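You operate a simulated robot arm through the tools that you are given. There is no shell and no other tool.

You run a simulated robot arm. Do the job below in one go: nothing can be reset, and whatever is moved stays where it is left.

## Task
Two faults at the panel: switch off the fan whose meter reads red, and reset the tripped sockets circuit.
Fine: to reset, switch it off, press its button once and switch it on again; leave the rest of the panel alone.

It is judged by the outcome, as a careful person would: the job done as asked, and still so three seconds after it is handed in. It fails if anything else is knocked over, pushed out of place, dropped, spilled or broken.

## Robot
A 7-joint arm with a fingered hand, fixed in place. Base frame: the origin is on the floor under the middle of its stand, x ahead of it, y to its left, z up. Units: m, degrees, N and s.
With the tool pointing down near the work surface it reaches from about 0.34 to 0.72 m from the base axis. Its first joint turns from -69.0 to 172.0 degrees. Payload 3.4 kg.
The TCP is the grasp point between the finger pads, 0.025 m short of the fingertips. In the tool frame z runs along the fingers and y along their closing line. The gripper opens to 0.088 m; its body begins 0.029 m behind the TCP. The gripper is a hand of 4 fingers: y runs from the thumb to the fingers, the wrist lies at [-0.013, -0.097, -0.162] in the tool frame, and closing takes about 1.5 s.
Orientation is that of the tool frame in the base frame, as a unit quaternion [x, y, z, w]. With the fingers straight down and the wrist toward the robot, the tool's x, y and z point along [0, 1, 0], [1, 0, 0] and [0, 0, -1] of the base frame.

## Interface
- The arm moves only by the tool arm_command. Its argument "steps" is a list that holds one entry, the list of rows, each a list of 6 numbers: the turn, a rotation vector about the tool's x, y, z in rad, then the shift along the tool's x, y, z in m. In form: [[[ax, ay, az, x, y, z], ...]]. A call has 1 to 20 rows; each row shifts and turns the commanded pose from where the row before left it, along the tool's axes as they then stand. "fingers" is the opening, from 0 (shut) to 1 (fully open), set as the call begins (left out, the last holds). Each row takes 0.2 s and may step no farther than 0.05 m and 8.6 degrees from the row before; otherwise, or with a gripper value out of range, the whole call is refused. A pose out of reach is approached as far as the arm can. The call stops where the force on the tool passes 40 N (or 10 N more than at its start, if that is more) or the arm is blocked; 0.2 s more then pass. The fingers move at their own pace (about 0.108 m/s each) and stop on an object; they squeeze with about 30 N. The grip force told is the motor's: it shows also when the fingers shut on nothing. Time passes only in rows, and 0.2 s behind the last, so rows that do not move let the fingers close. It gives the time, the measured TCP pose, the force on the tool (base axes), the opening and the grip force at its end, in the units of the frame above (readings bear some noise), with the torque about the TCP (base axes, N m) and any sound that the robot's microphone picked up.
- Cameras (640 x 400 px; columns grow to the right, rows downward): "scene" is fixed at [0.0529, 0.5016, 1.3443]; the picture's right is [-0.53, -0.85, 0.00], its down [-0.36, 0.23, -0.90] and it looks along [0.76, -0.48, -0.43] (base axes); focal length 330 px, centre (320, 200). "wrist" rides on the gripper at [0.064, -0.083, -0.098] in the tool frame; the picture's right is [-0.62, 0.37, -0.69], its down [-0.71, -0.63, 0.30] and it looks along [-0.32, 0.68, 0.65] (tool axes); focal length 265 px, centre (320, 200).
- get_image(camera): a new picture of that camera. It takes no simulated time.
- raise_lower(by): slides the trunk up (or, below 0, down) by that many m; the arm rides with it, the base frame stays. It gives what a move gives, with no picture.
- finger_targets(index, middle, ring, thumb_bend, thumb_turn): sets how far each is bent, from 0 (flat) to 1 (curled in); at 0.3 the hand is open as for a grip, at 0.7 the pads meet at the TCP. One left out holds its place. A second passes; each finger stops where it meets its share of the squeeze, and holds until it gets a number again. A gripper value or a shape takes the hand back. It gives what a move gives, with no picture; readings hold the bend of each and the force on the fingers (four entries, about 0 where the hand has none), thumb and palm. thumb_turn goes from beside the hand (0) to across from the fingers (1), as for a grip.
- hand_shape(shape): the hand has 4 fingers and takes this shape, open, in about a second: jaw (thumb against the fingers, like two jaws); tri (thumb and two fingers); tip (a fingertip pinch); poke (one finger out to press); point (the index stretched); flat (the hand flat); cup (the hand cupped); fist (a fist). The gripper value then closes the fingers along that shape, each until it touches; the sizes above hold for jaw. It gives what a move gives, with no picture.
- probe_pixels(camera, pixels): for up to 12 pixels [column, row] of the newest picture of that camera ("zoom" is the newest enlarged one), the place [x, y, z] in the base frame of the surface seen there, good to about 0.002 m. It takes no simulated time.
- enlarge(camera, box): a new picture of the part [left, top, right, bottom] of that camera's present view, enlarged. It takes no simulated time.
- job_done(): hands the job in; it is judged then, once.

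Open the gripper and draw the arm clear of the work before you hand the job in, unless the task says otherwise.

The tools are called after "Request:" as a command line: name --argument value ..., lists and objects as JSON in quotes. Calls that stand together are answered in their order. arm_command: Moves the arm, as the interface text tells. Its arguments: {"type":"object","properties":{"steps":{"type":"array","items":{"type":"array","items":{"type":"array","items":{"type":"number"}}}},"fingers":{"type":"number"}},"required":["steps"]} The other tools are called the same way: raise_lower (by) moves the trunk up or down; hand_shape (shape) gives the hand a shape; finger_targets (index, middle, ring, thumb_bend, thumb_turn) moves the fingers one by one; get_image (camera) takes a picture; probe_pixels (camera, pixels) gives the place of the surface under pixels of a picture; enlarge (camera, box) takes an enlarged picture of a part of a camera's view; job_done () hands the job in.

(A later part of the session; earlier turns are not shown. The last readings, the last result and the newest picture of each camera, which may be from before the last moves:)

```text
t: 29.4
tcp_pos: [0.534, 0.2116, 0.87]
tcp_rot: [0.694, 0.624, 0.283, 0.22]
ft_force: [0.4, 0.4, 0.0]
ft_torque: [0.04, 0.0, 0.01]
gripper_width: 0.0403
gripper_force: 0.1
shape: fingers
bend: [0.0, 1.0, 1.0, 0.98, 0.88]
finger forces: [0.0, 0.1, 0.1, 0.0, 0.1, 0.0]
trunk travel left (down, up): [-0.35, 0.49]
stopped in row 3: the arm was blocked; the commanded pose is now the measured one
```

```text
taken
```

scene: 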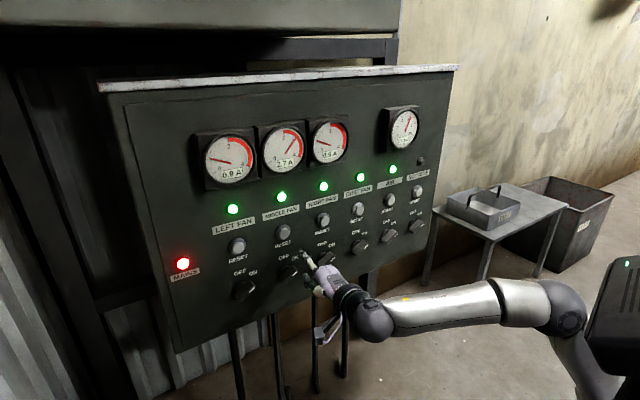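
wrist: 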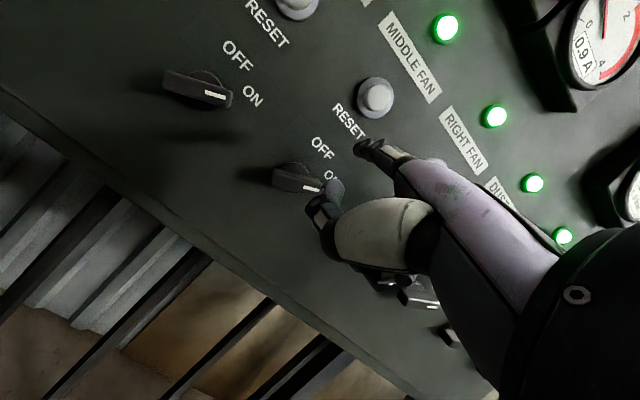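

The arm was blocked by the elbow against the box again and drifted up. I back out to the right (about -0.1 m in y, -0.02 m in x) to free the elbow, then I will come in with the hand yawed left so the wrist lies nearer the middle.

Request:
arm_command --steps '[[[0, 0, 0, -0.0205, -0.0031, -0.0007], [0, 0, 0, -0.0205, -0.0031, -0.0007], [0, 0, 0, -0.0205, -0.0031, -0.0007], [0, 0, 0, -0.0205, -0.0031, -0.0007], [0, 0, 0, -0.0205, -0.0031, -0.0007], [0, 0, 0, 0, 0, 0]]]'

Request:
get_image --camera "scene"

```text
t: 30.8
tcp_pos: [0.5139, 0.1159, 0.8435]
tcp_rot: [0.691, 0.629, 0.277, 0.225]
ft_force: [0.3, -0.5, -0.6]
ft_torque: [0.06, -0.02, -0.03]
gripper_width: 0.0402
gripper_force: 0.0
shape: fingers
bend: [0.0, 1.0, 1.0, 0.98, 0.88]
finger forces: [0.0, 0.0, 0.0, 0.0, 0.0, 0.0]
trunk travel left (down, up): [-0.35, 0.49]
```

```text
taken
```

scene: 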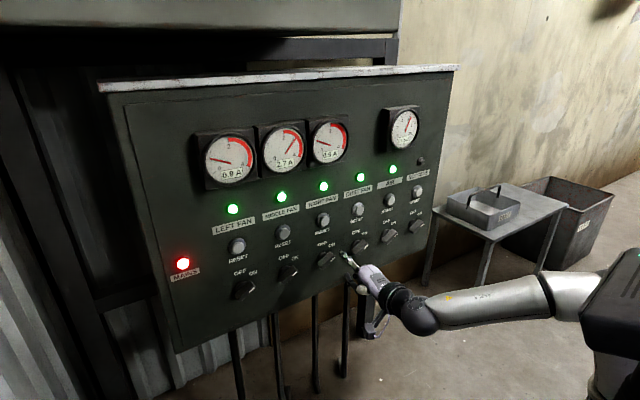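

Freed cleanly. Next I level the roll error and yaw the hand about 29° to the left in place, a bit further right and away from the panel.

Request:
arm_command --steps '[[[0, 0, 0, -0.025, 0, 0], [0.039, -0.04, -0.107, 0, 0, 0], [0, 0.0794, -0.0966, 0, 0, 0], [0, 0.0794, -0.0966, 0, 0, 0], [0, 0.0794, -0.0966, 0, 0, 0], [0, 0.0794, -0.0966, 0, 0, 0], [0, 0, 0, 0, 0, 0]]]'

Request:
get_image --camera "scene"

```text
t: 32.4
tcp_pos: [0.5098, 0.0887, 0.8417]
tcp_rot: [0.481, 0.808, 0.294, 0.169]
ft_force: [-0.3, 0.8, 0.7]
ft_torque: [-0.06, -0.05, -0.01]
gripper_width: 0.0403
gripper_force: 0.0
shape: fingers
bend: [0.0, 1.0, 1.0, 0.98, 0.88]
finger forces: [0.0, 0.0, 0.0, 0.0, 0.0, 0.0]
trunk travel left (down, up): [-0.35, 0.49]
```

```text
taken
```

scene: 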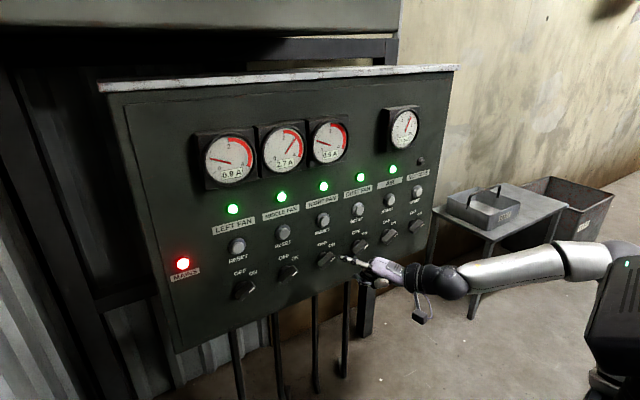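

The hand is now yawed 29° left with the arm comfortable. I estimate the tip at (0.565, 0.132, 0.894) and move to about 0.02 m in front of the middle fan knob, up and left of its handle.

Request:
arm_command --steps '[[[0, 0, 0, 0.01367, 0.00617, 0.01197], [0, 0, 0, 0.01367, 0.00617, 0.01197], [0, 0, 0, 0.01367, 0.00617, 0.01197], [0, 0, 0, 0.01367, 0.00617, 0.01197], [0, 0, 0, 0.01367, 0.00617, 0.01197], [0, 0, 0, 0.01367, 0.00617, 0.01197], [0, 0, 0, 0.01367, 0.00617, 0.01197], [0, 0, 0, 0, 0, 0]]]'

Request:
get_image --camera "wrist"

Request:
enlarge --camera "scene" --box '[240, 200, 400, 330]'

```text
t: 34.1
tcp_pos: [0.5407, 0.216, 0.8087]
tcp_rot: [0.482, 0.807, 0.294, 0.17]
ft_force: [-0.1, -0.4, 0.8]
ft_torque: [-0.03, 0.0, 0.0]
gripper_width: 0.0405
gripper_force: 0.0
shape: fingers
bend: [0.0, 1.0, 1.0, 0.98, 0.88]
finger forces: [0.1, 0.1, 0.1, 0.0, 0.0, 0.0]
trunk travel left (down, up): [-0.35, 0.49]
```

```text
taken
```

wrist: 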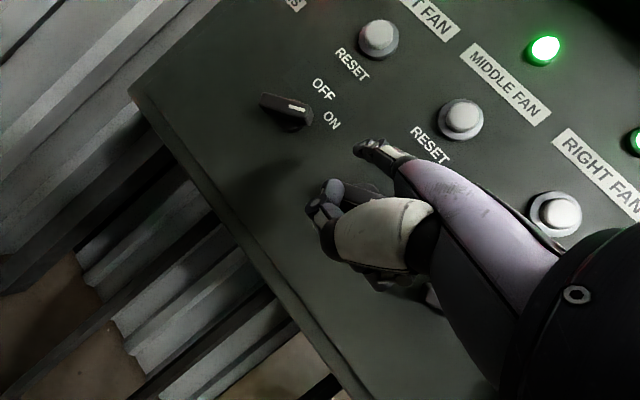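

```text
3.08 times, centred on (320, 265) of scene
```

zoom: 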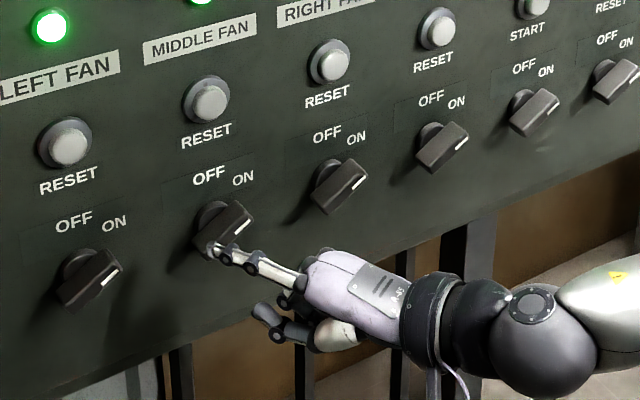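

The move tracked well and the fingertip shows at zoom (212,250), in front of the knob. I probe the fingertip outline and the thumb tip (258,312).

Request:
probe_pixels --camera "zoom" --pixels '[[209, 247], [211, 253], [215, 246], [218, 258], [224, 248], [226, 260], [240, 255], [252, 268], [256, 308], [262, 318], [275, 330], [234, 222]]'

Request:
enlarge --camera "scene" --box '[285, 250, 345, 290]'

```text
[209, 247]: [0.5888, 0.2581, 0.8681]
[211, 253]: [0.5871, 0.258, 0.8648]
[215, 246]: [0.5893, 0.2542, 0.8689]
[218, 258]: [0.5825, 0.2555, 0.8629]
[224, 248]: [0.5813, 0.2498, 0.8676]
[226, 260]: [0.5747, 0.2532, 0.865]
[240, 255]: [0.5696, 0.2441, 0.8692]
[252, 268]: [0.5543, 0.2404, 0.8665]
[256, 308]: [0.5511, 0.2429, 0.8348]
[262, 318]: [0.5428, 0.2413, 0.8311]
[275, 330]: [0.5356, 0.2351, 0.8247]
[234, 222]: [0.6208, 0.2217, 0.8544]
```

```text
10.00 times, centred on (315, 270) of scene
```

zoom: 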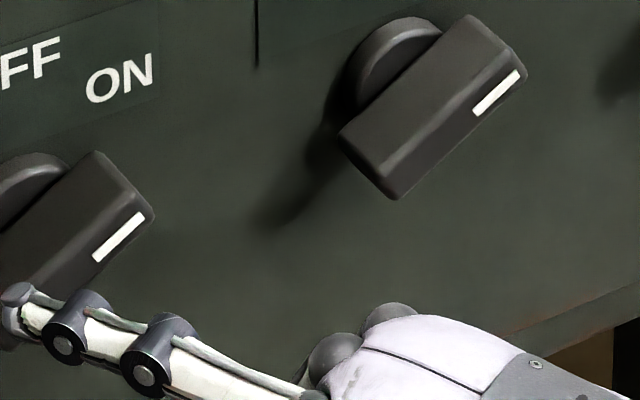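

Tip is at about (0.589, 0.255, 0.863), level, with the thumb tip 0.038 m behind it. I probe the right fan's identical handle in this close zoom to get the exact handle shape and angle.

Request:
probe_pixels --camera "zoom" --pixels '[[345, 133], [468, 22], [520, 68], [395, 192], [430, 105], [497, 93], [400, 85], [460, 130], [370, 60], [100, 160], [148, 210], [85, 230]]'

```text
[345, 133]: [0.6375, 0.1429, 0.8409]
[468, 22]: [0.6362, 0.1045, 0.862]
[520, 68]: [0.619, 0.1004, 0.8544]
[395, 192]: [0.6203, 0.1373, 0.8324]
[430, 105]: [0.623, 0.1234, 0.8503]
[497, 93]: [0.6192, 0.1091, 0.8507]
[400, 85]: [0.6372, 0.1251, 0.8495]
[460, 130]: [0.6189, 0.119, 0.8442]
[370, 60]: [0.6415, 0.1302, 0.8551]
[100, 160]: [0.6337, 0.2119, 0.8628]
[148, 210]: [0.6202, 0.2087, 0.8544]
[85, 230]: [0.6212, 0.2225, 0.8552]
```

The handle is ~0.043 × 0.011 m, centred at about (0.2285, 0.846), standing 60° clockwise from OFF (vertical); its front is at x≈0.6185. I bring the finger in beside it, up-left of the handle, to tip x≈0.634.

Request:
arm_command --steps '[[[0, 0, 0, -0.0038, 0.00785, 0.00645], [0, 0, 0, -0.0038, 0.00785, 0.00645], [0, 0, 0, -0.0038, 0.00785, 0.00645], [0, 0, 0, -0.0038, 0.00785, 0.00645], [0, 0, 0, 0, 0, 0]]]'

Request:
enlarge --camera "scene" --box '[265, 240, 345, 290]'

Request:
get_image --camera "wrist"

```text
t: 35.4
tcp_pos: [0.5834, 0.2215, 0.8086]
tcp_rot: [0.482, 0.807, 0.294, 0.17]
ft_force: [0.3, 0.2, 0.5]
ft_torque: [0.0, 0.0, 0.05]
gripper_width: 0.04
gripper_force: 0.1
shape: fingers
bend: [0.0, 1.0, 1.0, 0.98, 0.88]
finger forces: [0.1, 0.0, 0.0, 0.1, 0.0, 0.0]
trunk travel left (down, up): [-0.35, 0.49]
```

```text
8.00 times, centred on (305, 265) of scene
```

zoom: 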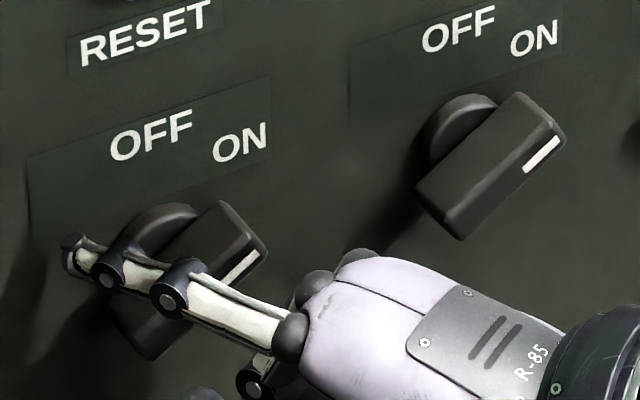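

```text
taken
```

wrist: 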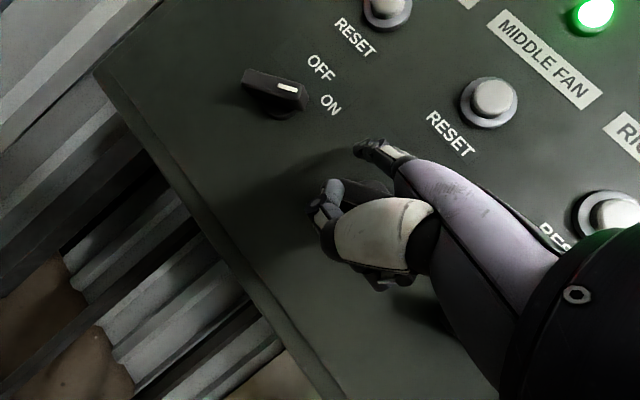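

The finger lies up-left of the handle with no contact force. I check the tip position (67,245) and handle points in this zoom.

Request:
probe_pixels --camera "zoom" --pixels '[[64, 243], [72, 255], [75, 240], [85, 248], [120, 245], [160, 270], [180, 260], [220, 205], [265, 255], [155, 215], [240, 262], [165, 355]]'

```text
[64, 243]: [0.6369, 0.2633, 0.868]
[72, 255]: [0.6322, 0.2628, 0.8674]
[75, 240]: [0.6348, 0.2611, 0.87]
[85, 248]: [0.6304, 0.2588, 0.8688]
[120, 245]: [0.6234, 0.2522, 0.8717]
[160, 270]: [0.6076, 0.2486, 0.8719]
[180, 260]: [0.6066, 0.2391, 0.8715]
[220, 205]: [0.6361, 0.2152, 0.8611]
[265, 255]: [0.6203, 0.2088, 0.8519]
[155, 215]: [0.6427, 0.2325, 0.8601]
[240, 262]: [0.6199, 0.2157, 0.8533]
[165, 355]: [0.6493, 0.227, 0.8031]
```

Finger shaft is 0.026 m off the handle's upper-left face as planned. I now sweep it down on the handle's lower-left half through the first ~40° of the turn toward OFF.

Request:
arm_command --steps '[[[0, 0, 0, 0.00303, -0.00128, 0.00418], [0, 0, 0, -0.00202, -0.00401, 0.00315], [0, 0, 0, -0.00202, -0.00401, 0.00315], [0, 0, 0, -0.00091, -0.0026, 0.00238], [0, 0, 0, -0.00091, -0.0026, 0.00238], [0, 0, 0, -0.0009, -0.00228, 0.00199], [0, 0, 0, -0.0009, -0.00228, 0.00199], [0, 0, 0, 0, 0, 0]]]'

Request:
enlarge --camera "scene" --box '[265, 240, 345, 290]'

Request:
get_image --camera "wrist"

```text
t: 37.1
tcp_pos: [0.5829, 0.2174, 0.7798]
tcp_rot: [0.482, 0.808, 0.295, 0.169]
ft_force: [0.2, 1.4, 1.3]
ft_torque: [0.0, -0.03, 0.07]
gripper_width: 0.0416
gripper_force: 1.1
shape: fingers
bend: [0.0, 1.0, 1.0, 0.98, 0.88]
finger forces: [2.0, 0.0, 0.0, 0.0, 0.0, 0.0]
trunk travel left (down, up): [-0.35, 0.49]
```

```text
8.00 times, centred on (305, 265) of scene
```

zoom: 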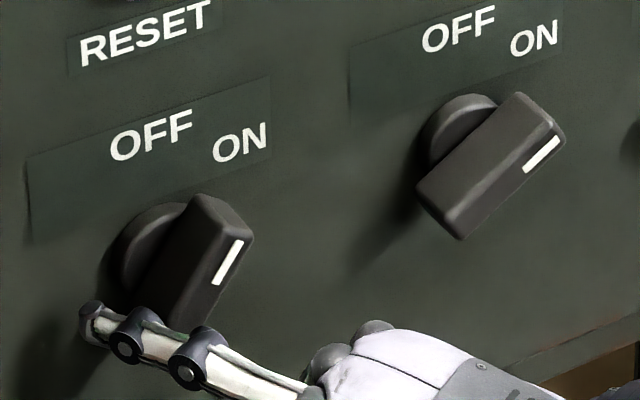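

```text
taken
```

wrist: 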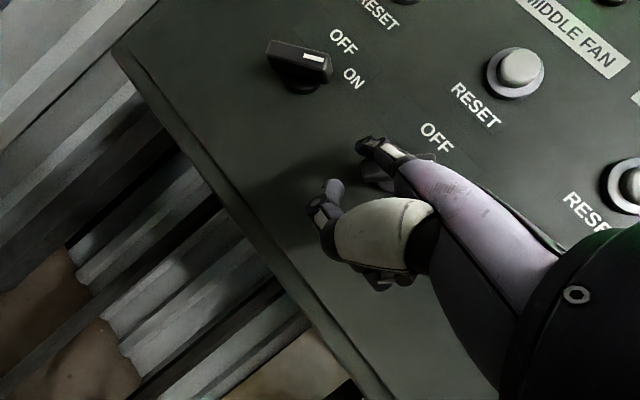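

The handle is turning easily (~2 N), now about 30° from vertical. I keep sweeping down and right toward vertical.

Request:
arm_command --steps '[[[0, 0, 0, -0.00178, -0.00232, 0.0013], [0, 0, 0, -0.00178, -0.00232, 0.0013], [0, 0, 0, -0.00264, -0.00173, -0.00017], [0, 0, 0, 0, 0, 0]]]'

Request:
enlarge --camera "scene" --box '[265, 240, 345, 290]'

```text
t: 38.1
tcp_pos: [0.5832, 0.2105, 0.7742]
tcp_rot: [0.482, 0.808, 0.294, 0.17]
ft_force: [-1.7, 3.3, 0.4]
ft_torque: [-0.15, -0.06, 0.09]
gripper_width: 0.041
gripper_force: 1.3
shape: fingers
bend: [0.0, 1.0, 1.0, 0.98, 0.88]
finger forces: [2.8, 0.1, 0.0, 0.1, 0.0, 0.0]
trunk travel left (down, up): [-0.35, 0.49]
```

```text
8.00 times, centred on (305, 265) of scene
```

zoom: 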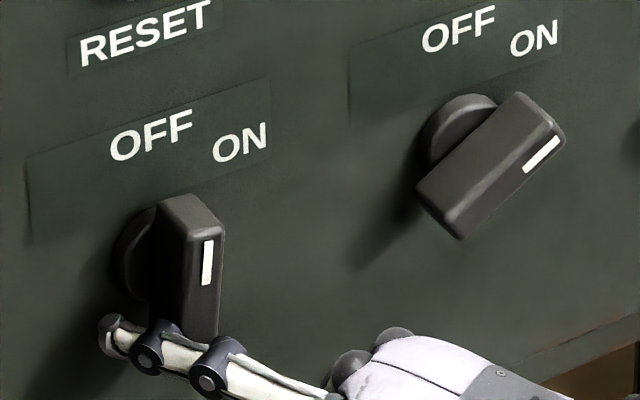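

About 13° remain (marker line from (203,282) to (210,243)). I push right another ~0.005 m in small rows.

Request:
arm_command --steps '[[[0, 0, 0, -0.00175, -0.00073, -0.00063], [0, 0, 0, -0.00175, -0.00073, -0.00063], [0, 0, 0, -0.00088, -0.00036, -0.00031], [0, 0, 0, 0, 0, 0]]]'

Request:
enlarge --camera "scene" --box '[265, 240, 345, 290]'

Request:
enlarge --camera "scene" --box '[190, 100, 350, 200]'

```text
t: 39.1
tcp_pos: [0.5831, 0.2069, 0.7729]
tcp_rot: [0.482, 0.807, 0.294, 0.171]
ft_force: [-1.1, 6.2, 1.1]
ft_torque: [-0.35, -0.06, 0.26]
gripper_width: 0.0406
gripper_force: 2.7
shape: fingers
bend: [0.0, 1.0, 1.0, 0.98, 0.88]
finger forces: [5.9, 0.1, 0.0, 0.1, 0.0, 0.0]
trunk travel left (down, up): [-0.35, 0.49]
```

```text
8.00 times, centred on (305, 265) of scene
```

zoom: 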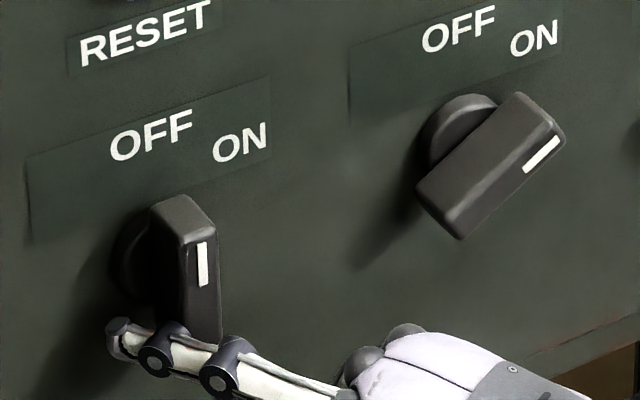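

```text
4.00 times, centred on (270, 150) of scene
```

zoom: 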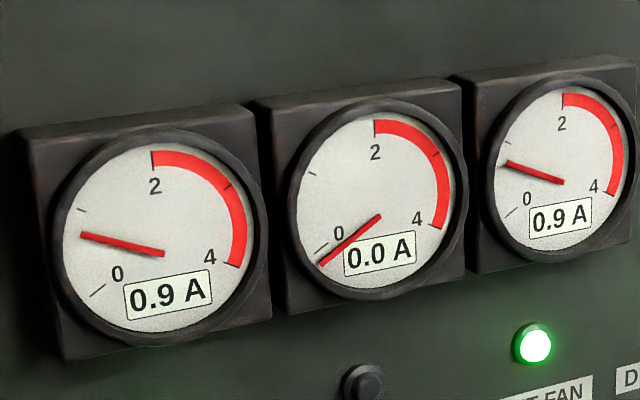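

The middle fan's meter has dropped to 0.0 A and its lamp is out, with the handle vertical at OFF. I ease the finger off to the left and draw straight back.

Request:
arm_command --steps '[[[0, 0, 0, 0.0035, 0.0024, 0.0001], [0, 0, 0, 0.0035, 0.0024, 0.0001], [0, 0, 0, 0.00719, -0.01017, -0.00834], [0, 0, 0, 0.00719, -0.01017, -0.00834], [0, 0, 0, 0.00719, -0.01017, -0.00834], [0, 0, 0, 0, 0, 0]]]'

Request:
enlarge --camera "scene" --box '[200, 170, 360, 300]'

```text
t: 40.5
tcp_pos: [0.5396, 0.2136, 0.7771]
tcp_rot: [0.482, 0.808, 0.294, 0.169]
ft_force: [-0.3, 0.2, -0.3]
ft_torque: [0.0, 0.01, -0.04]
gripper_width: 0.0401
gripper_force: 0.1
shape: fingers
bend: [0.0, 1.0, 1.0, 0.98, 0.88]
finger forces: [0.1, 0.1, 0.1, 0.0, 0.0, 0.0]
trunk travel left (down, up): [-0.35, 0.49]
```

```text
3.08 times, centred on (280, 235) of scene
```

zoom: 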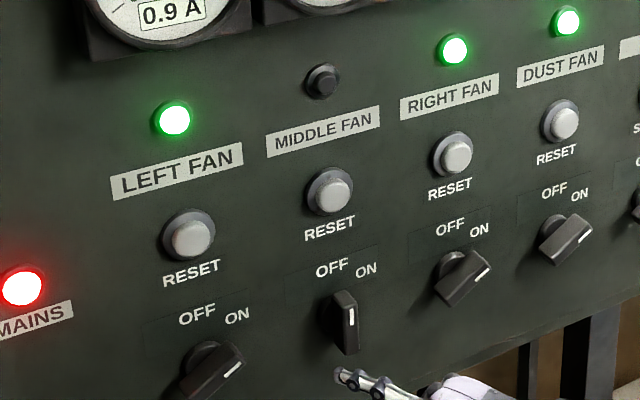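

The middle fan is off and steady, everything else in place. Now I pull back a little and move right 0.2 m in front of the panel, then turn the hand back to straight ahead.

Request:
arm_command --steps '[[[0, 0, 0, -0.0268, -0.0155, -0.0132], [0, 0, 0, -0.0268, -0.0155, -0.0132], [0, 0, 0, -0.0268, -0.0155, -0.0132], [0, 0, 0, -0.0268, -0.0155, -0.0132], [0, 0, 0, -0.0268, -0.0155, -0.0132], [0, 0, 0, -0.0268, -0.0155, -0.0132], [0, 0, 0, 0, 0, 0]]]'

Request:
arm_command --steps '[[[0, -0.0794, 0.0966, 0, 0, 0], [0, -0.0794, 0.0966, 0, 0, 0], [0, -0.0794, 0.0966, 0, 0, 0], [0, -0.0794, 0.0966, 0, 0, 0], [0, 0, 0, 0, 0, 0]]]'

Request:
get_image --camera "scene"

```text
t: 42.1
tcp_pos: [0.509, 0.0151, 0.7785]
tcp_rot: [0.483, 0.807, 0.294, 0.169]
ft_force: [0.1, 0.0, 0.9]
ft_torque: [0.02, 0.03, 0.0]
gripper_width: 0.0401
gripper_force: 0.0
shape: fingers
bend: [0.0, 1.0, 1.0, 0.98, 0.88]
finger forces: [0.0, 0.0, 0.0, 0.0, 0.0, 0.0]
trunk travel left (down, up): [-0.35, 0.49]
```

```text
t: 43.4
tcp_pos: [0.509, 0.0151, 0.7767]
tcp_rot: [0.669, 0.663, 0.24, 0.235]
ft_force: [0.3, -0.3, 0.0]
ft_torque: [0.01, 0.0, 0.03]
gripper_width: 0.0401
gripper_force: 0.1
shape: fingers
bend: [0.0, 1.0, 1.0, 0.98, 0.88]
finger forces: [0.0, 0.0, 0.0, 0.0, 0.0, 0.1]
trunk travel left (down, up): [-0.35, 0.49]
```

```text
taken
```

scene: 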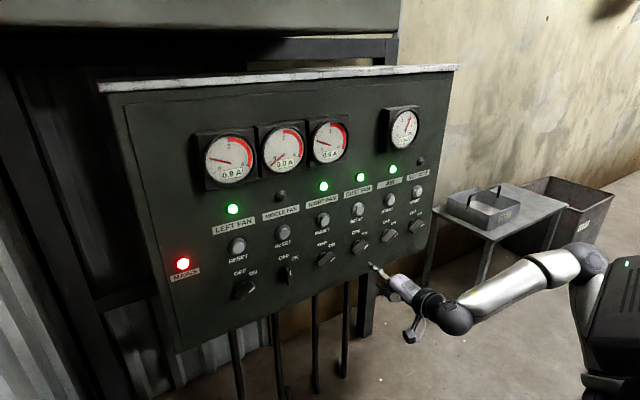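

The hand is straight again at (0.509, 0.015, 0.777). I move right to the sockets column (knob near y≈-0.195), raising the finger slightly, still 0.04 m off the knob fronts.

Request:
arm_command --steps '[[[0, 0, 0, -0.0328, 0.0034, -0.0041], [0, 0, 0, -0.0328, 0.0034, -0.0041], [0, 0, 0, -0.0328, 0.0034, -0.0041], [0, 0, 0, -0.0328, 0.0034, -0.0041], [0, 0, 0, -0.0328, 0.0034, -0.0041], [0, 0, 0, -0.0328, 0.0034, -0.0041], [0, 0, 0, 0, 0, 0]]]'

Request:
get_image --camera "scene"

Request:
enlarge --camera "scene" --box '[380, 190, 480, 260]'

```text
t: 45.0
tcp_pos: [0.5092, -0.1845, 0.8042]
tcp_rot: [0.667, 0.664, 0.242, 0.235]
ft_force: [0.0, -0.8, -0.1]
ft_torque: [-0.02, 0.02, 0.01]
gripper_width: 0.0401
gripper_force: 0.1
shape: fingers
bend: [0.0, 1.0, 1.0, 0.98, 0.88]
finger forces: [0.1, 0.1, 0.0, 0.0, 0.0, 0.0]
trunk travel left (down, up): [-0.35, 0.49]
```

```text
taken
```

scene: 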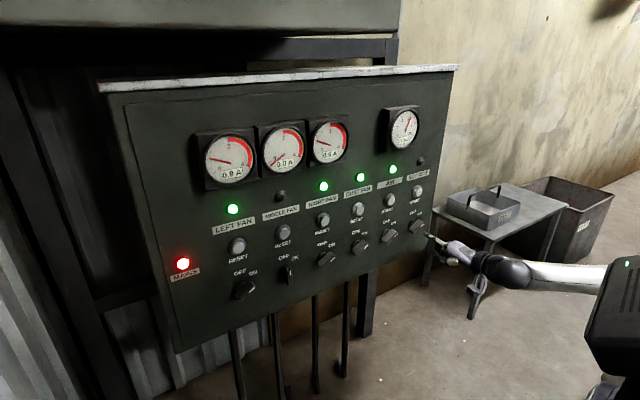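

```text
5.71 times, centred on (430, 225) of scene
```

zoom: 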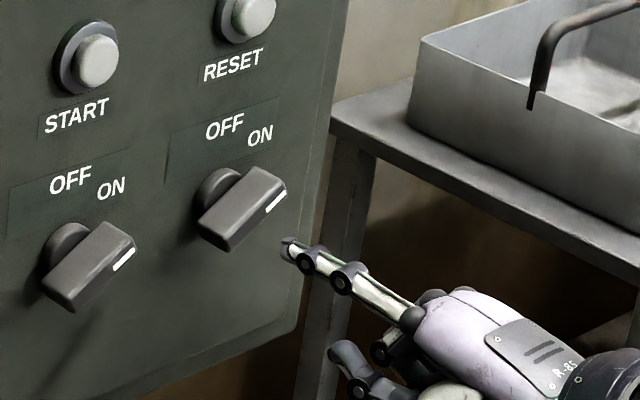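

The finger is now in front of the sockets column. I probe the sockets handle corners and the finger tip (285,245) in this zoom.

Request:
probe_pixels --camera "zoom" --pixels '[[284, 240], [285, 250], [292, 240], [300, 250], [335, 270], [400, 310], [203, 208], [262, 170], [285, 192], [228, 248], [275, 200], [248, 20]]'

Request:
probe_pixels --camera "zoom" --pixels '[[240, 210], [250, 195], [225, 225], [265, 180], [215, 180], [330, 350], [340, 365], [380, 355], [223, 125], [261, 135], [232, 65], [97, 62]]'

```text
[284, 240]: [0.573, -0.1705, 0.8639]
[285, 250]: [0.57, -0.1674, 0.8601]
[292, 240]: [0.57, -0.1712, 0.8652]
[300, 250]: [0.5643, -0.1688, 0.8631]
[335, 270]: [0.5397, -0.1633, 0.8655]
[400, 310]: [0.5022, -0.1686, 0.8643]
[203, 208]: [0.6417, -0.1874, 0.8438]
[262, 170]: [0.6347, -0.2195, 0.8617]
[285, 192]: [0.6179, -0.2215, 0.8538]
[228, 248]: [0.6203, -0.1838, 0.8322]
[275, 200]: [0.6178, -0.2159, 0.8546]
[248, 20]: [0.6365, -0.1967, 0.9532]
```

```text
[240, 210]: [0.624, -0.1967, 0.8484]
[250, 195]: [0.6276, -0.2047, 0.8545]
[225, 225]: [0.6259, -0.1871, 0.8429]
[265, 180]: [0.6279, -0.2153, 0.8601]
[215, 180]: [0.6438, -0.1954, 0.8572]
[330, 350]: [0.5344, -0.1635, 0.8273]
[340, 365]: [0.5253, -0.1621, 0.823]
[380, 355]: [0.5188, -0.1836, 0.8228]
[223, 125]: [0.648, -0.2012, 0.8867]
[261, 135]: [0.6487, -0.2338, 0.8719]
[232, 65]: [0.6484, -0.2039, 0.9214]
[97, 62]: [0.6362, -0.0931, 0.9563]
```

Sockets knob centre is about (y -0.2005, z 0.846), again 60° clockwise at ON; finger tip is at (0.574, -0.172, 0.859). I advance 0.06 m so the finger lies up-left of the handle.

Request:
arm_command --steps '[[[0, 0, 0, -0.0005, 0.0116, 0.0095], [0, 0, 0, -0.0005, 0.0116, 0.0095], [0, 0, 0, -0.0005, 0.0116, 0.0095], [0, 0, 0, -0.0005, 0.0116, 0.0095], [0, 0, 0, 0, 0, 0]]]'

Request:
enlarge --camera "scene" --box '[390, 190, 470, 250]'

Request:
get_image --camera "wrist"

```text
t: 46.1
tcp_pos: [0.5677, -0.186, 0.8068]
tcp_rot: [0.668, 0.664, 0.241, 0.235]
ft_force: [-0.2, -0.1, -0.3]
ft_torque: [-0.02, 0.01, -0.01]
gripper_width: 0.04
gripper_force: 0.1
shape: fingers
bend: [0.0, 1.0, 1.0, 0.98, 0.88]
finger forces: [0.0, 0.0, 0.0, 0.1, 0.0, 0.0]
trunk travel left (down, up): [-0.35, 0.49]
```

```text
6.67 times, centred on (430, 220) of scene
```

zoom: 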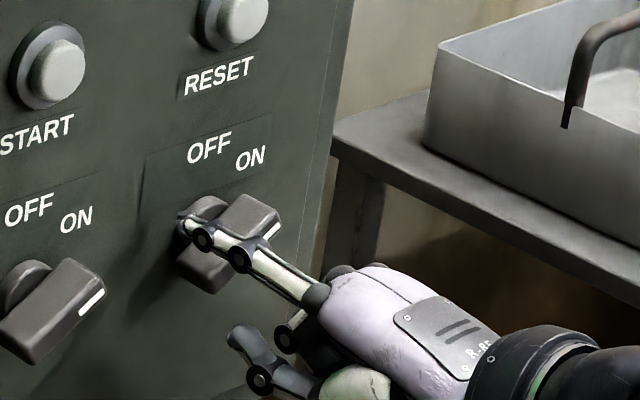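

```text
taken
```

wrist: 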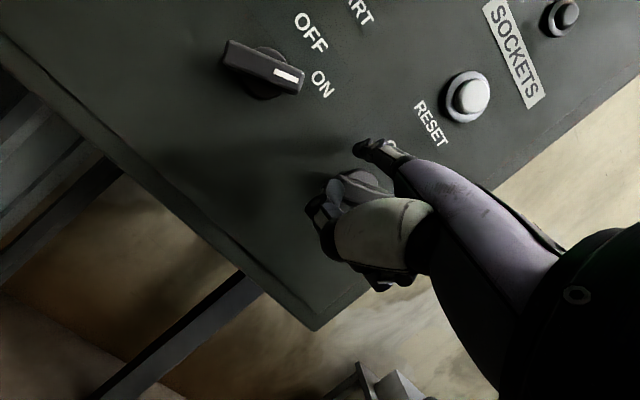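

The finger is in beside the handle without touching. I verify the tip (181,220) position.

Request:
probe_pixels --camera "zoom" --pixels '[[179, 217], [183, 228], [190, 218], [200, 232], [225, 240], [270, 265], [258, 200], [210, 205], [205, 285], [275, 235]]'

```text
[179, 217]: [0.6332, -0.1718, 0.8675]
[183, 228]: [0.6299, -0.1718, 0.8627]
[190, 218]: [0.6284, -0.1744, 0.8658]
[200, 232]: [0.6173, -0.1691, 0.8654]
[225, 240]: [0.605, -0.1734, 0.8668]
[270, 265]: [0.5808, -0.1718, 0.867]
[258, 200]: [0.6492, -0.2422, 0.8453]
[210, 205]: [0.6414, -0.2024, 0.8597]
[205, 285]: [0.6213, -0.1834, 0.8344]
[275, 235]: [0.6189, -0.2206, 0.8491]
```

Position is as planned (0.026 m off the handle face, clear). I sweep down and right to turn the sockets switch toward OFF.

Request:
arm_command --steps '[[[0, 0, 0, -0.0025, -0.00348, 0.00426], [0, 0, 0, -0.0025, -0.00348, 0.00426], [0, 0, 0, -0.001, -0.00222, 0.00271], [0, 0, 0, -0.001, -0.00222, 0.00271], [0, 0, 0, -0.001, -0.0019, 0.00232], [0, 0, 0, -0.001, -0.0019, 0.00232], [0, 0, 0, -0.002, -0.00158, 0.00194], [0, 0, 0, -0.002, -0.00158, 0.00194], [0, 0, 0, 0, 0, 0]]]'

Request:
enlarge --camera "scene" --box '[390, 190, 470, 250]'

```text
t: 48.1
tcp_pos: [0.5668, -0.1986, 0.7769]
tcp_rot: [0.668, 0.664, 0.242, 0.235]
ft_force: [-0.3, 0.7, 2.0]
ft_torque: [-0.1, -0.09, 0.1]
gripper_width: 0.042
gripper_force: 0.8
shape: fingers
bend: [0.0, 1.0, 1.0, 0.98, 0.88]
finger forces: [2.3, 0.0, 0.0, 0.0, 0.0, 0.1]
trunk travel left (down, up): [-0.35, 0.49]
```

```text
6.67 times, centred on (430, 220) of scene
```

zoom: 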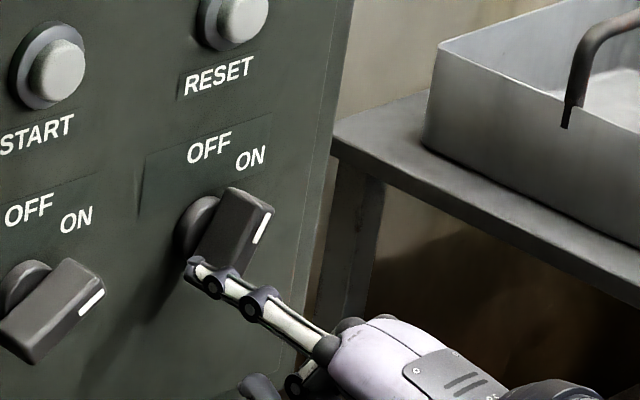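

About 19° remain to vertical (marker (256,242)→(267,214)), force only ~2 N. I push right another 0.006 m.

Request:
arm_command --steps '[[[0, 0, 0, -0.002, -0.0003, 0.0004], [0, 0, 0, -0.002, -0.0003, 0.0004], [0, 0, 0, -0.002, 0, 0], [0, 0, 0, 0, 0, 0]]]'

Request:
enlarge --camera "scene" --box '[390, 190, 470, 250]'

```text
t: 49.1
tcp_pos: [0.5681, -0.203, 0.7775]
tcp_rot: [0.667, 0.664, 0.242, 0.236]
ft_force: [-2.0, 3.1, 0.2]
ft_torque: [-0.18, -0.14, 0.2]
gripper_width: 0.0403
gripper_force: 1.5
shape: fingers
bend: [0.0, 1.0, 1.0, 0.98, 0.88]
finger forces: [3.7, 0.0, 0.0, 0.1, 0.0, 0.0]
trunk travel left (down, up): [-0.35, 0.49]
```

```text
6.67 times, centred on (430, 220) of scene
```

zoom: 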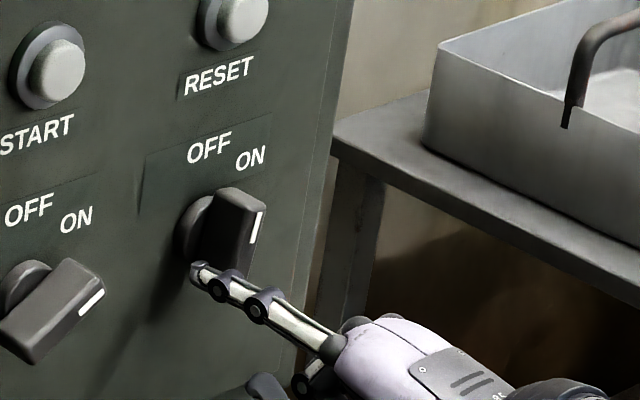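

About 12° still to go; I push right a further 0.005 m.

Request:
arm_command --steps '[[[0, 0, 0, -0.002, 0, 0], [0, 0, 0, -0.002, 0, 0], [0, 0, 0, -0.001, 0, 0], [0, 0, 0, 0, 0, 0]]]'

Request:
enlarge --camera "scene" --box '[390, 190, 470, 250]'

```text
t: 50.1
tcp_pos: [0.5685, -0.208, 0.777]
tcp_rot: [0.667, 0.664, 0.242, 0.235]
ft_force: [-3.5, 6.2, -1.9]
ft_torque: [-0.35, -0.12, 0.33]
gripper_width: 0.0392
gripper_force: 3.4
shape: fingers
bend: [0.0, 1.0, 1.0, 0.98, 0.88]
finger forces: [6.7, 0.0, 0.0, 0.1, 0.1, 0.0]
trunk travel left (down, up): [-0.35, 0.49]
```

```text
6.67 times, centred on (430, 220) of scene
```

zoom: 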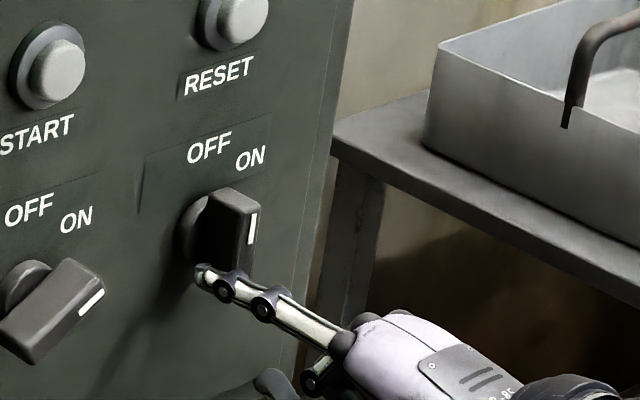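

Nearly vertical (~4° left, force 6 N as at the end of the first knob). I push 0.002 m more to be sure it is fully at OFF, then ease off left.

Request:
arm_command --steps '[[[0, 0, 0, -0.001, 0, 0], [0, 0, 0, -0.001, 0, 0], [0, 0, 0, 0, 0, 0]]]'

Request:
enlarge --camera "scene" --box '[390, 190, 470, 250]'

```text
t: 51.0
tcp_pos: [0.5678, -0.2107, 0.7768]
tcp_rot: [0.667, 0.665, 0.241, 0.235]
ft_force: [-5.2, 7.6, -1.8]
ft_torque: [-0.46, -0.19, 0.45]
gripper_width: 0.0389
gripper_force: 4.6
shape: fingers
bend: [0.0, 1.0, 1.0, 0.98, 0.88]
finger forces: [9.2, 0.0, 0.0, 0.0, 0.0, 0.0]
trunk travel left (down, up): [-0.35, 0.49]
```

```text
6.67 times, centred on (430, 220) of scene
```

zoom: 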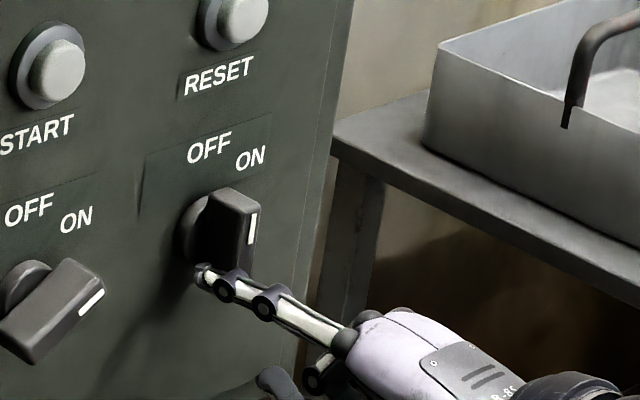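

The handle sits against its OFF stop (force rises with no more motion). I ease off to the left, draw back 0.05 m, and rise to the height of the reset button.

Request:
arm_command --steps '[[[0, 0, 0, 0.004, 0, 0], [0, 0, 0, 0.004, 0, 0], [0, 0, 0, 0, -0.0129, -0.0106], [0, 0, 0, 0, -0.0129, -0.0106], [0, 0, 0, 0, -0.0129, -0.0106], [0, 0, 0, 0, 0, 0], [0, 0, 0, -0.002, 0.0198, -0.0242], [0, 0, 0, -0.002, 0.0198, -0.0242], [0, 0, 0, -0.002, 0.0198, -0.0242], [0, 0, 0, -0.002, 0.0198, -0.0242], [0, 0, 0, 0, 0, 0]]]'

Request:
enlarge --camera "scene" --box '[380, 140, 480, 250]'

Request:
get_image --camera "wrist"

```text
t: 53.4
tcp_pos: [0.5168, -0.2136, 0.9032]
tcp_rot: [0.668, 0.664, 0.242, 0.234]
ft_force: [0.2, 0.3, -0.6]
ft_torque: [0.02, 0.01, -0.03]
gripper_width: 0.0401
gripper_force: 0.1
shape: fingers
bend: [0.0, 1.0, 1.0, 0.98, 0.88]
finger forces: [0.1, 0.0, 0.0, 0.0, 0.1, 0.1]
trunk travel left (down, up): [-0.35, 0.49]
```

```text
3.64 times, centred on (430, 195) of scene
```

zoom: 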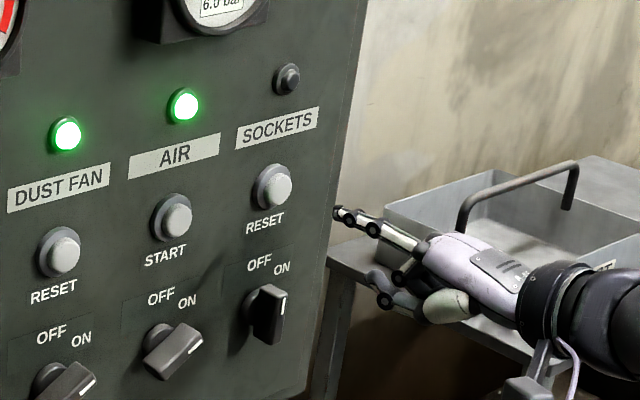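

```text
taken
```

wrist: 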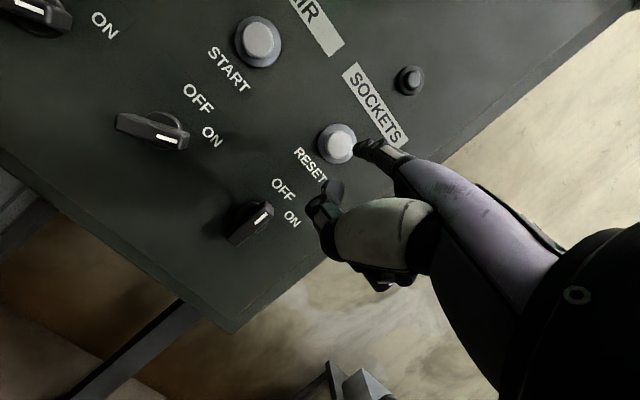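

The sockets switch rests at OFF. I zoom on the sockets reset button to find its centre, and check the fingertip position.

Request:
enlarge --camera "scene" --box '[405, 175, 485, 225]'

```text
8.00 times, centred on (445, 200) of scene
```

zoom: 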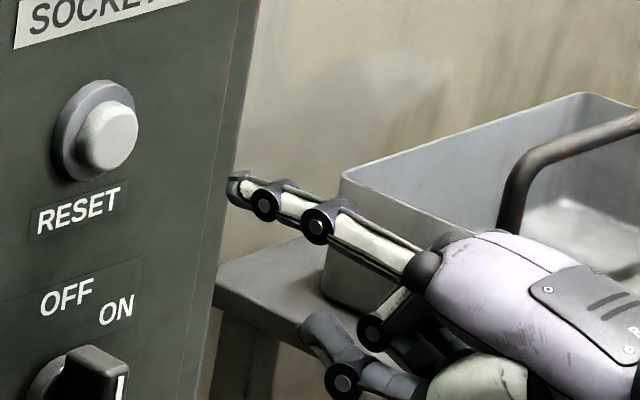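

Request:
probe_pixels --camera "zoom" --pixels '[[112, 140], [84, 138], [133, 130], [110, 108], [108, 168], [60, 140], [100, 86], [80, 175], [230, 178], [232, 195], [245, 183], [262, 185]]'

```text
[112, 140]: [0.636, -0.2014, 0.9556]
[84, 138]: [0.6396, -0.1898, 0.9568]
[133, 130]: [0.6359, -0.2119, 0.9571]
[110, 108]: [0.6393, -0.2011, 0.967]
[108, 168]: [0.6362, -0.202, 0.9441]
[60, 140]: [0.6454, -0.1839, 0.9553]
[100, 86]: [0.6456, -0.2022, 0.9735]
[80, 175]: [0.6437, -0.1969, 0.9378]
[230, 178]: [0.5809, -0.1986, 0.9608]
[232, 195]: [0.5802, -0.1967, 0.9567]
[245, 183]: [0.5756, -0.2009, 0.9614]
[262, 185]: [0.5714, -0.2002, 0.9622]
```

Button centre is (y -0.201, z 0.956) with its face at x≈0.636; the fingertip is at (0.582, -0.202, 0.9565), well aligned. I advance to ~5 mm before the face.

Request:
arm_command --steps '[[[0, 0, 0, 0.0005, 0.0093, 0.0076], [0, 0, 0, 0.0005, 0.0093, 0.0076], [0, 0, 0, 0, 0.0093, 0.0076], [0, 0, 0, 0, 0.0093, 0.0076], [0, 0, 0, 0, 0, 0]]]'

Request:
enlarge --camera "scene" --box '[395, 170, 475, 220]'

```text
t: 54.5
tcp_pos: [0.5674, -0.2118, 0.901]
tcp_rot: [0.668, 0.664, 0.242, 0.235]
ft_force: [-1.0, -0.4, 1.0]
ft_torque: [0.01, -0.02, -0.01]
gripper_width: 0.0403
gripper_force: 0.0
shape: fingers
bend: [0.0, 1.0, 1.0, 0.98, 0.88]
finger forces: [0.0, 0.0, 0.1, 0.0, 0.1, 0.0]
trunk travel left (down, up): [-0.35, 0.49]
```

```text
8.00 times, centred on (435, 195) of scene
```

zoom: 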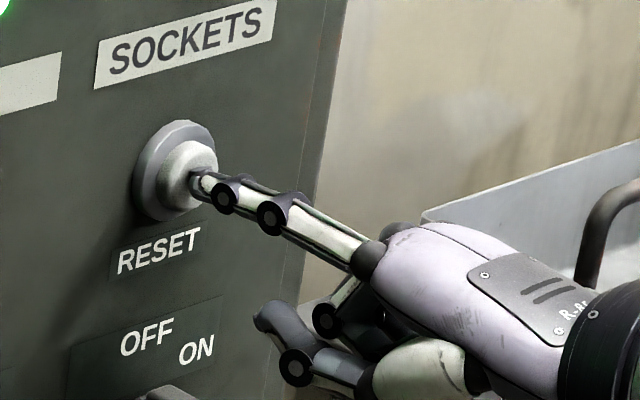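

The tip is just in front of the button's centre without contact. I press slowly 0.008 m straight in.

Request:
arm_command --steps '[[[0, 0, 0, 0, 0.00124, 0.00101], [0, 0, 0, 0, 0.00124, 0.00101], [0, 0, 0, 0, 0.00124, 0.00101], [0, 0, 0, 0, 0.00124, 0.00101], [0, 0, 0, 0, 0.00124, 0.00101], [0, 0, 0, 0, 0, 0]]]'

Request:
enlarge --camera "scene" --box '[395, 170, 475, 220]'

```text
t: 56.0
tcp_pos: [0.5734, -0.2118, 0.9036]
tcp_rot: [0.668, 0.663, 0.243, 0.236]
ft_force: [-3.5, 0.4, -0.9]
ft_torque: [0.01, -0.14, 0.04]
gripper_width: 0.0395
gripper_force: 1.9
shape: fingers
bend: [0.0, 1.0, 1.0, 0.98, 0.88]
finger forces: [3.6, 0.0, 0.0, 0.0, 0.0, 0.0]
trunk travel left (down, up): [-0.35, 0.49]
heard: click
```

```text
8.00 times, centred on (435, 195) of scene
```

zoom: 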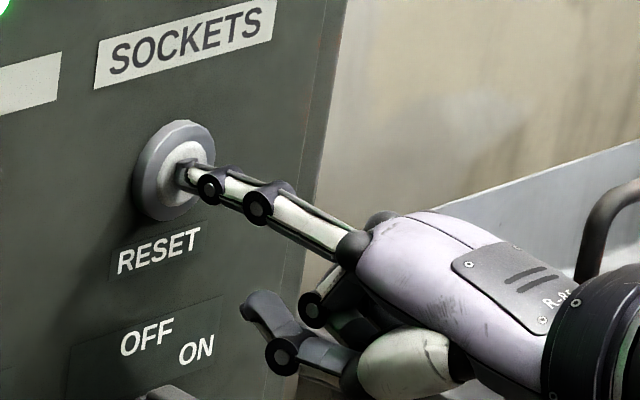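

A click was heard at ~3.6 N: the button was pressed once. I retract straight back, then go down-left to the starting point left of the upright handle.

Request:
arm_command --steps '[[[0, 0, 0, 0, -0.0112, -0.0092], [0, 0, 0, 0, -0.0112, -0.0092], [0, 0, 0, 0, -0.0112, -0.0092], [0, 0, 0, 0, -0.0112, -0.0092], [0, 0, 0, 0, 0, 0], [0, 0, 0, 0.00625, -0.0158, 0.0194], [0, 0, 0, 0.00625, -0.0158, 0.0194], [0, 0, 0, 0.00625, -0.0158, 0.0194], [0, 0, 0, 0.00625, -0.0158, 0.0194], [0, 0, 0, 0, 0, 0]]]'

Request:
enlarge --camera "scene" --box '[380, 150, 480, 250]'

```text
t: 58.1
tcp_pos: [0.5141, -0.1862, 0.8019]
tcp_rot: [0.668, 0.664, 0.241, 0.235]
ft_force: [-0.3, -1.5, 0.8]
ft_torque: [0.01, 0.03, -0.03]
gripper_width: 0.0399
gripper_force: 0.1
shape: fingers
bend: [0.0, 1.0, 1.0, 0.98, 0.88]
finger forces: [0.0, 0.1, 0.0, 0.1, 0.1, 0.0]
trunk travel left (down, up): [-0.35, 0.49]
```

```text
4.00 times, centred on (430, 200) of scene
```

zoom: 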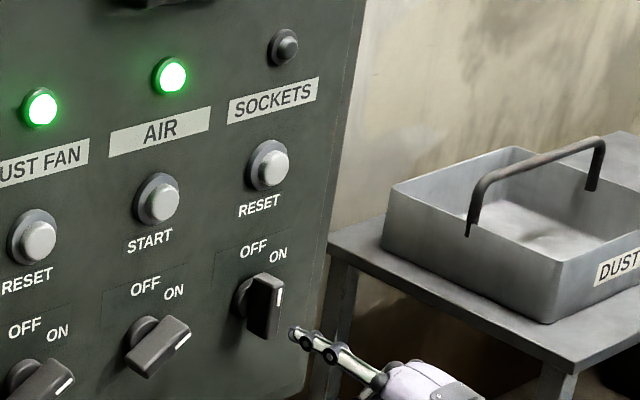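

The lamp is still dark and the switch is at OFF, as expected before switching on. I advance the finger to the left of the upper half of the upright handle.

Request:
arm_command --steps '[[[0, 0, 0, 0, 0.0111, 0.0081], [0, 0, 0, 0, 0.0111, 0.0081], [0, 0, 0, 0, 0.0111, 0.0081], [0, 0, 0, 0, 0.0111, 0.0081], [0, 0, 0, 0, 0, 0]]]'

Request:
enlarge --camera "scene" --box '[390, 190, 470, 250]'

```text
t: 59.4
tcp_pos: [0.5724, -0.1856, 0.8049]
tcp_rot: [0.668, 0.664, 0.241, 0.235]
ft_force: [0.3, 0.2, -0.3]
ft_torque: [-0.01, 0.0, -0.03]
gripper_width: 0.0402
gripper_force: 0.1
shape: fingers
bend: [0.0, 1.0, 1.0, 0.98, 0.88]
finger forces: [0.0, 0.0, 0.1, 0.0, 0.1, 0.1]
trunk travel left (down, up): [-0.35, 0.49]
```

```text
6.67 times, centred on (430, 220) of scene
```

zoom: 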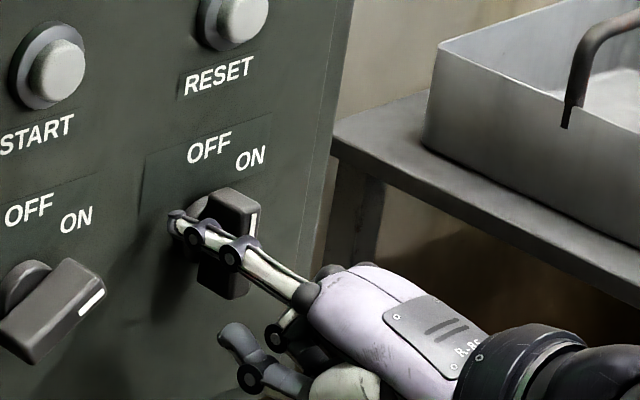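

The finger is left of the upright handle with no contact. I push right on the upper half, following the arc, through roughly the first 40° toward ON.

Request:
arm_command --steps '[[[0, 0, 0, -0.0035, -0.0023, -0.0019], [0, 0, 0, -0.0034, 0, 0], [0, 0, 0, -0.0034, 0, 0], [0, 0, 0, -0.0034, 0, 0], [0, 0, 0, -0.00325, 0.0008, -0.00097], [0, 0, 0, -0.00325, 0.0008, -0.00097], [0, 0, 0, -0.003, 0.00025, -0.0003], [0, 0, 0, -0.003, 0.00025, -0.0003], [0, 0, 0, 0, 0, 0]]]'

Request:
enlarge --camera "scene" --box '[390, 190, 470, 250]'

```text
t: 61.4
tcp_pos: [0.5662, -0.212, 0.8082]
tcp_rot: [0.668, 0.664, 0.242, 0.235]
ft_force: [1.7, 2.4, -0.3]
ft_torque: [-0.14, 0.03, 0.13]
gripper_width: 0.0402
gripper_force: 1.0
shape: fingers
bend: [0.0, 1.0, 1.0, 0.98, 0.88]
finger forces: [2.1, 0.0, 0.1, 0.1, 0.0, 0.1]
trunk travel left (down, up): [-0.35, 0.49]
```

```text
6.67 times, centred on (430, 220) of scene
```

zoom: 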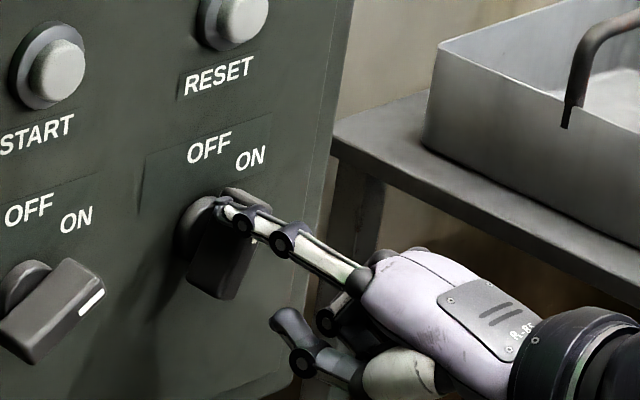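

The handle is following toward ON at ~2 N. I continue along the arc, right and slightly down.

Request:
arm_command --steps '[[[0, 0, 0, -0.003, -0.0004, 0.0005], [0, 0, 0, -0.003, -0.0004, 0.0005], [0, 0, 0, -0.0017, -0.00063, 0.00077], [0, 0, 0, -0.0017, -0.00063, 0.00077], [0, 0, 0, 0, 0, 0]]]'

Request:
enlarge --camera "scene" --box '[390, 190, 470, 250]'

Request:
get_image --camera "wrist"

```text
t: 62.5
tcp_pos: [0.5667, -0.222, 0.8054]
tcp_rot: [0.668, 0.663, 0.242, 0.236]
ft_force: [0.0, 1.7, 0.8]
ft_torque: [-0.1, -0.05, 0.13]
gripper_width: 0.0411
gripper_force: 1.2
shape: fingers
bend: [0.0, 1.0, 1.0, 0.98, 0.88]
finger forces: [2.3, 0.0, 0.0, 0.0, 0.0, 0.0]
trunk travel left (down, up): [-0.35, 0.49]
```

```text
6.67 times, centred on (430, 220) of scene
```

zoom: 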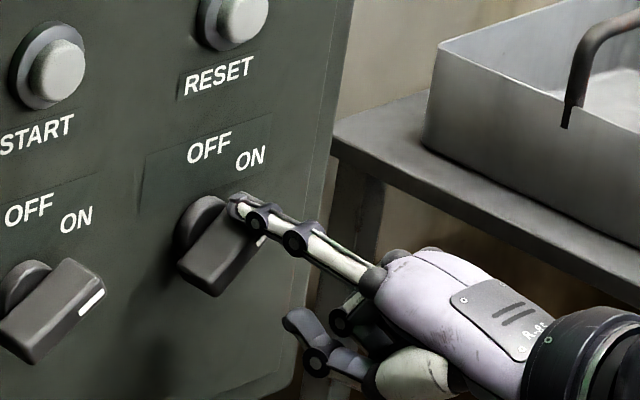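

```text
taken
```

wrist: 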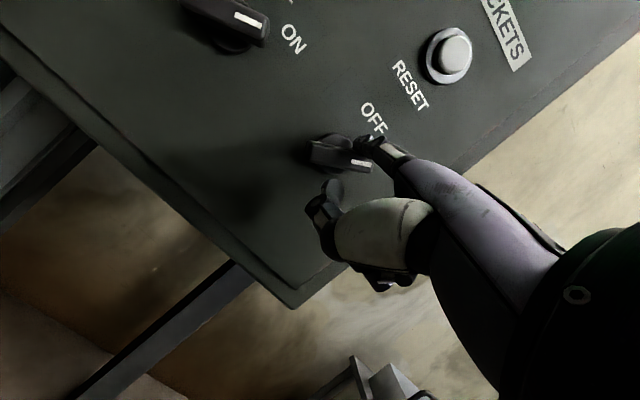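

The handle is around 45–50°. I keep pushing, now mostly downward, since the face tilts.

Request:
arm_command --steps '[[[0, 0, 0, -0.0012, -0.00127, 0.00155], [0, 0, 0, -0.0012, -0.00127, 0.00155], [0, 0, 0, -0.0006, -0.00095, 0.00116], [0, 0, 0, 0, 0, 0]]]'

Request:
enlarge --camera "scene" --box '[380, 150, 460, 250]'

```text
t: 63.5
tcp_pos: [0.5684, -0.2243, 0.7993]
tcp_rot: [0.667, 0.664, 0.242, 0.235]
ft_force: [-0.4, 2.8, 3.6]
ft_torque: [-0.12, -0.3, 0.17]
gripper_width: 0.0438
gripper_force: 2.7
shape: fingers
bend: [0.0, 1.0, 1.0, 0.98, 0.88]
finger forces: [5.3, 0.0, 0.0, 0.0, 0.0, 0.1]
trunk travel left (down, up): [-0.35, 0.49]
```

```text
4.00 times, centred on (420, 200) of scene
```

zoom: 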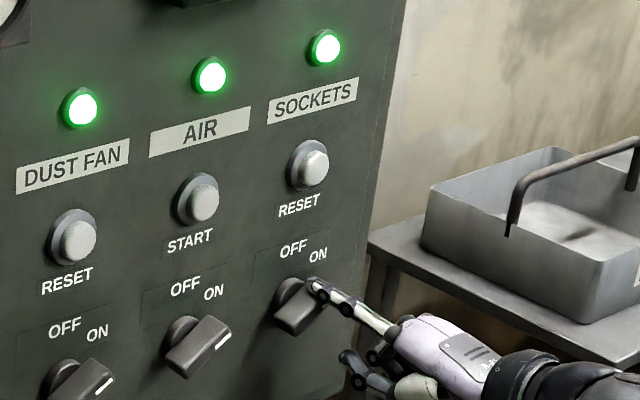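

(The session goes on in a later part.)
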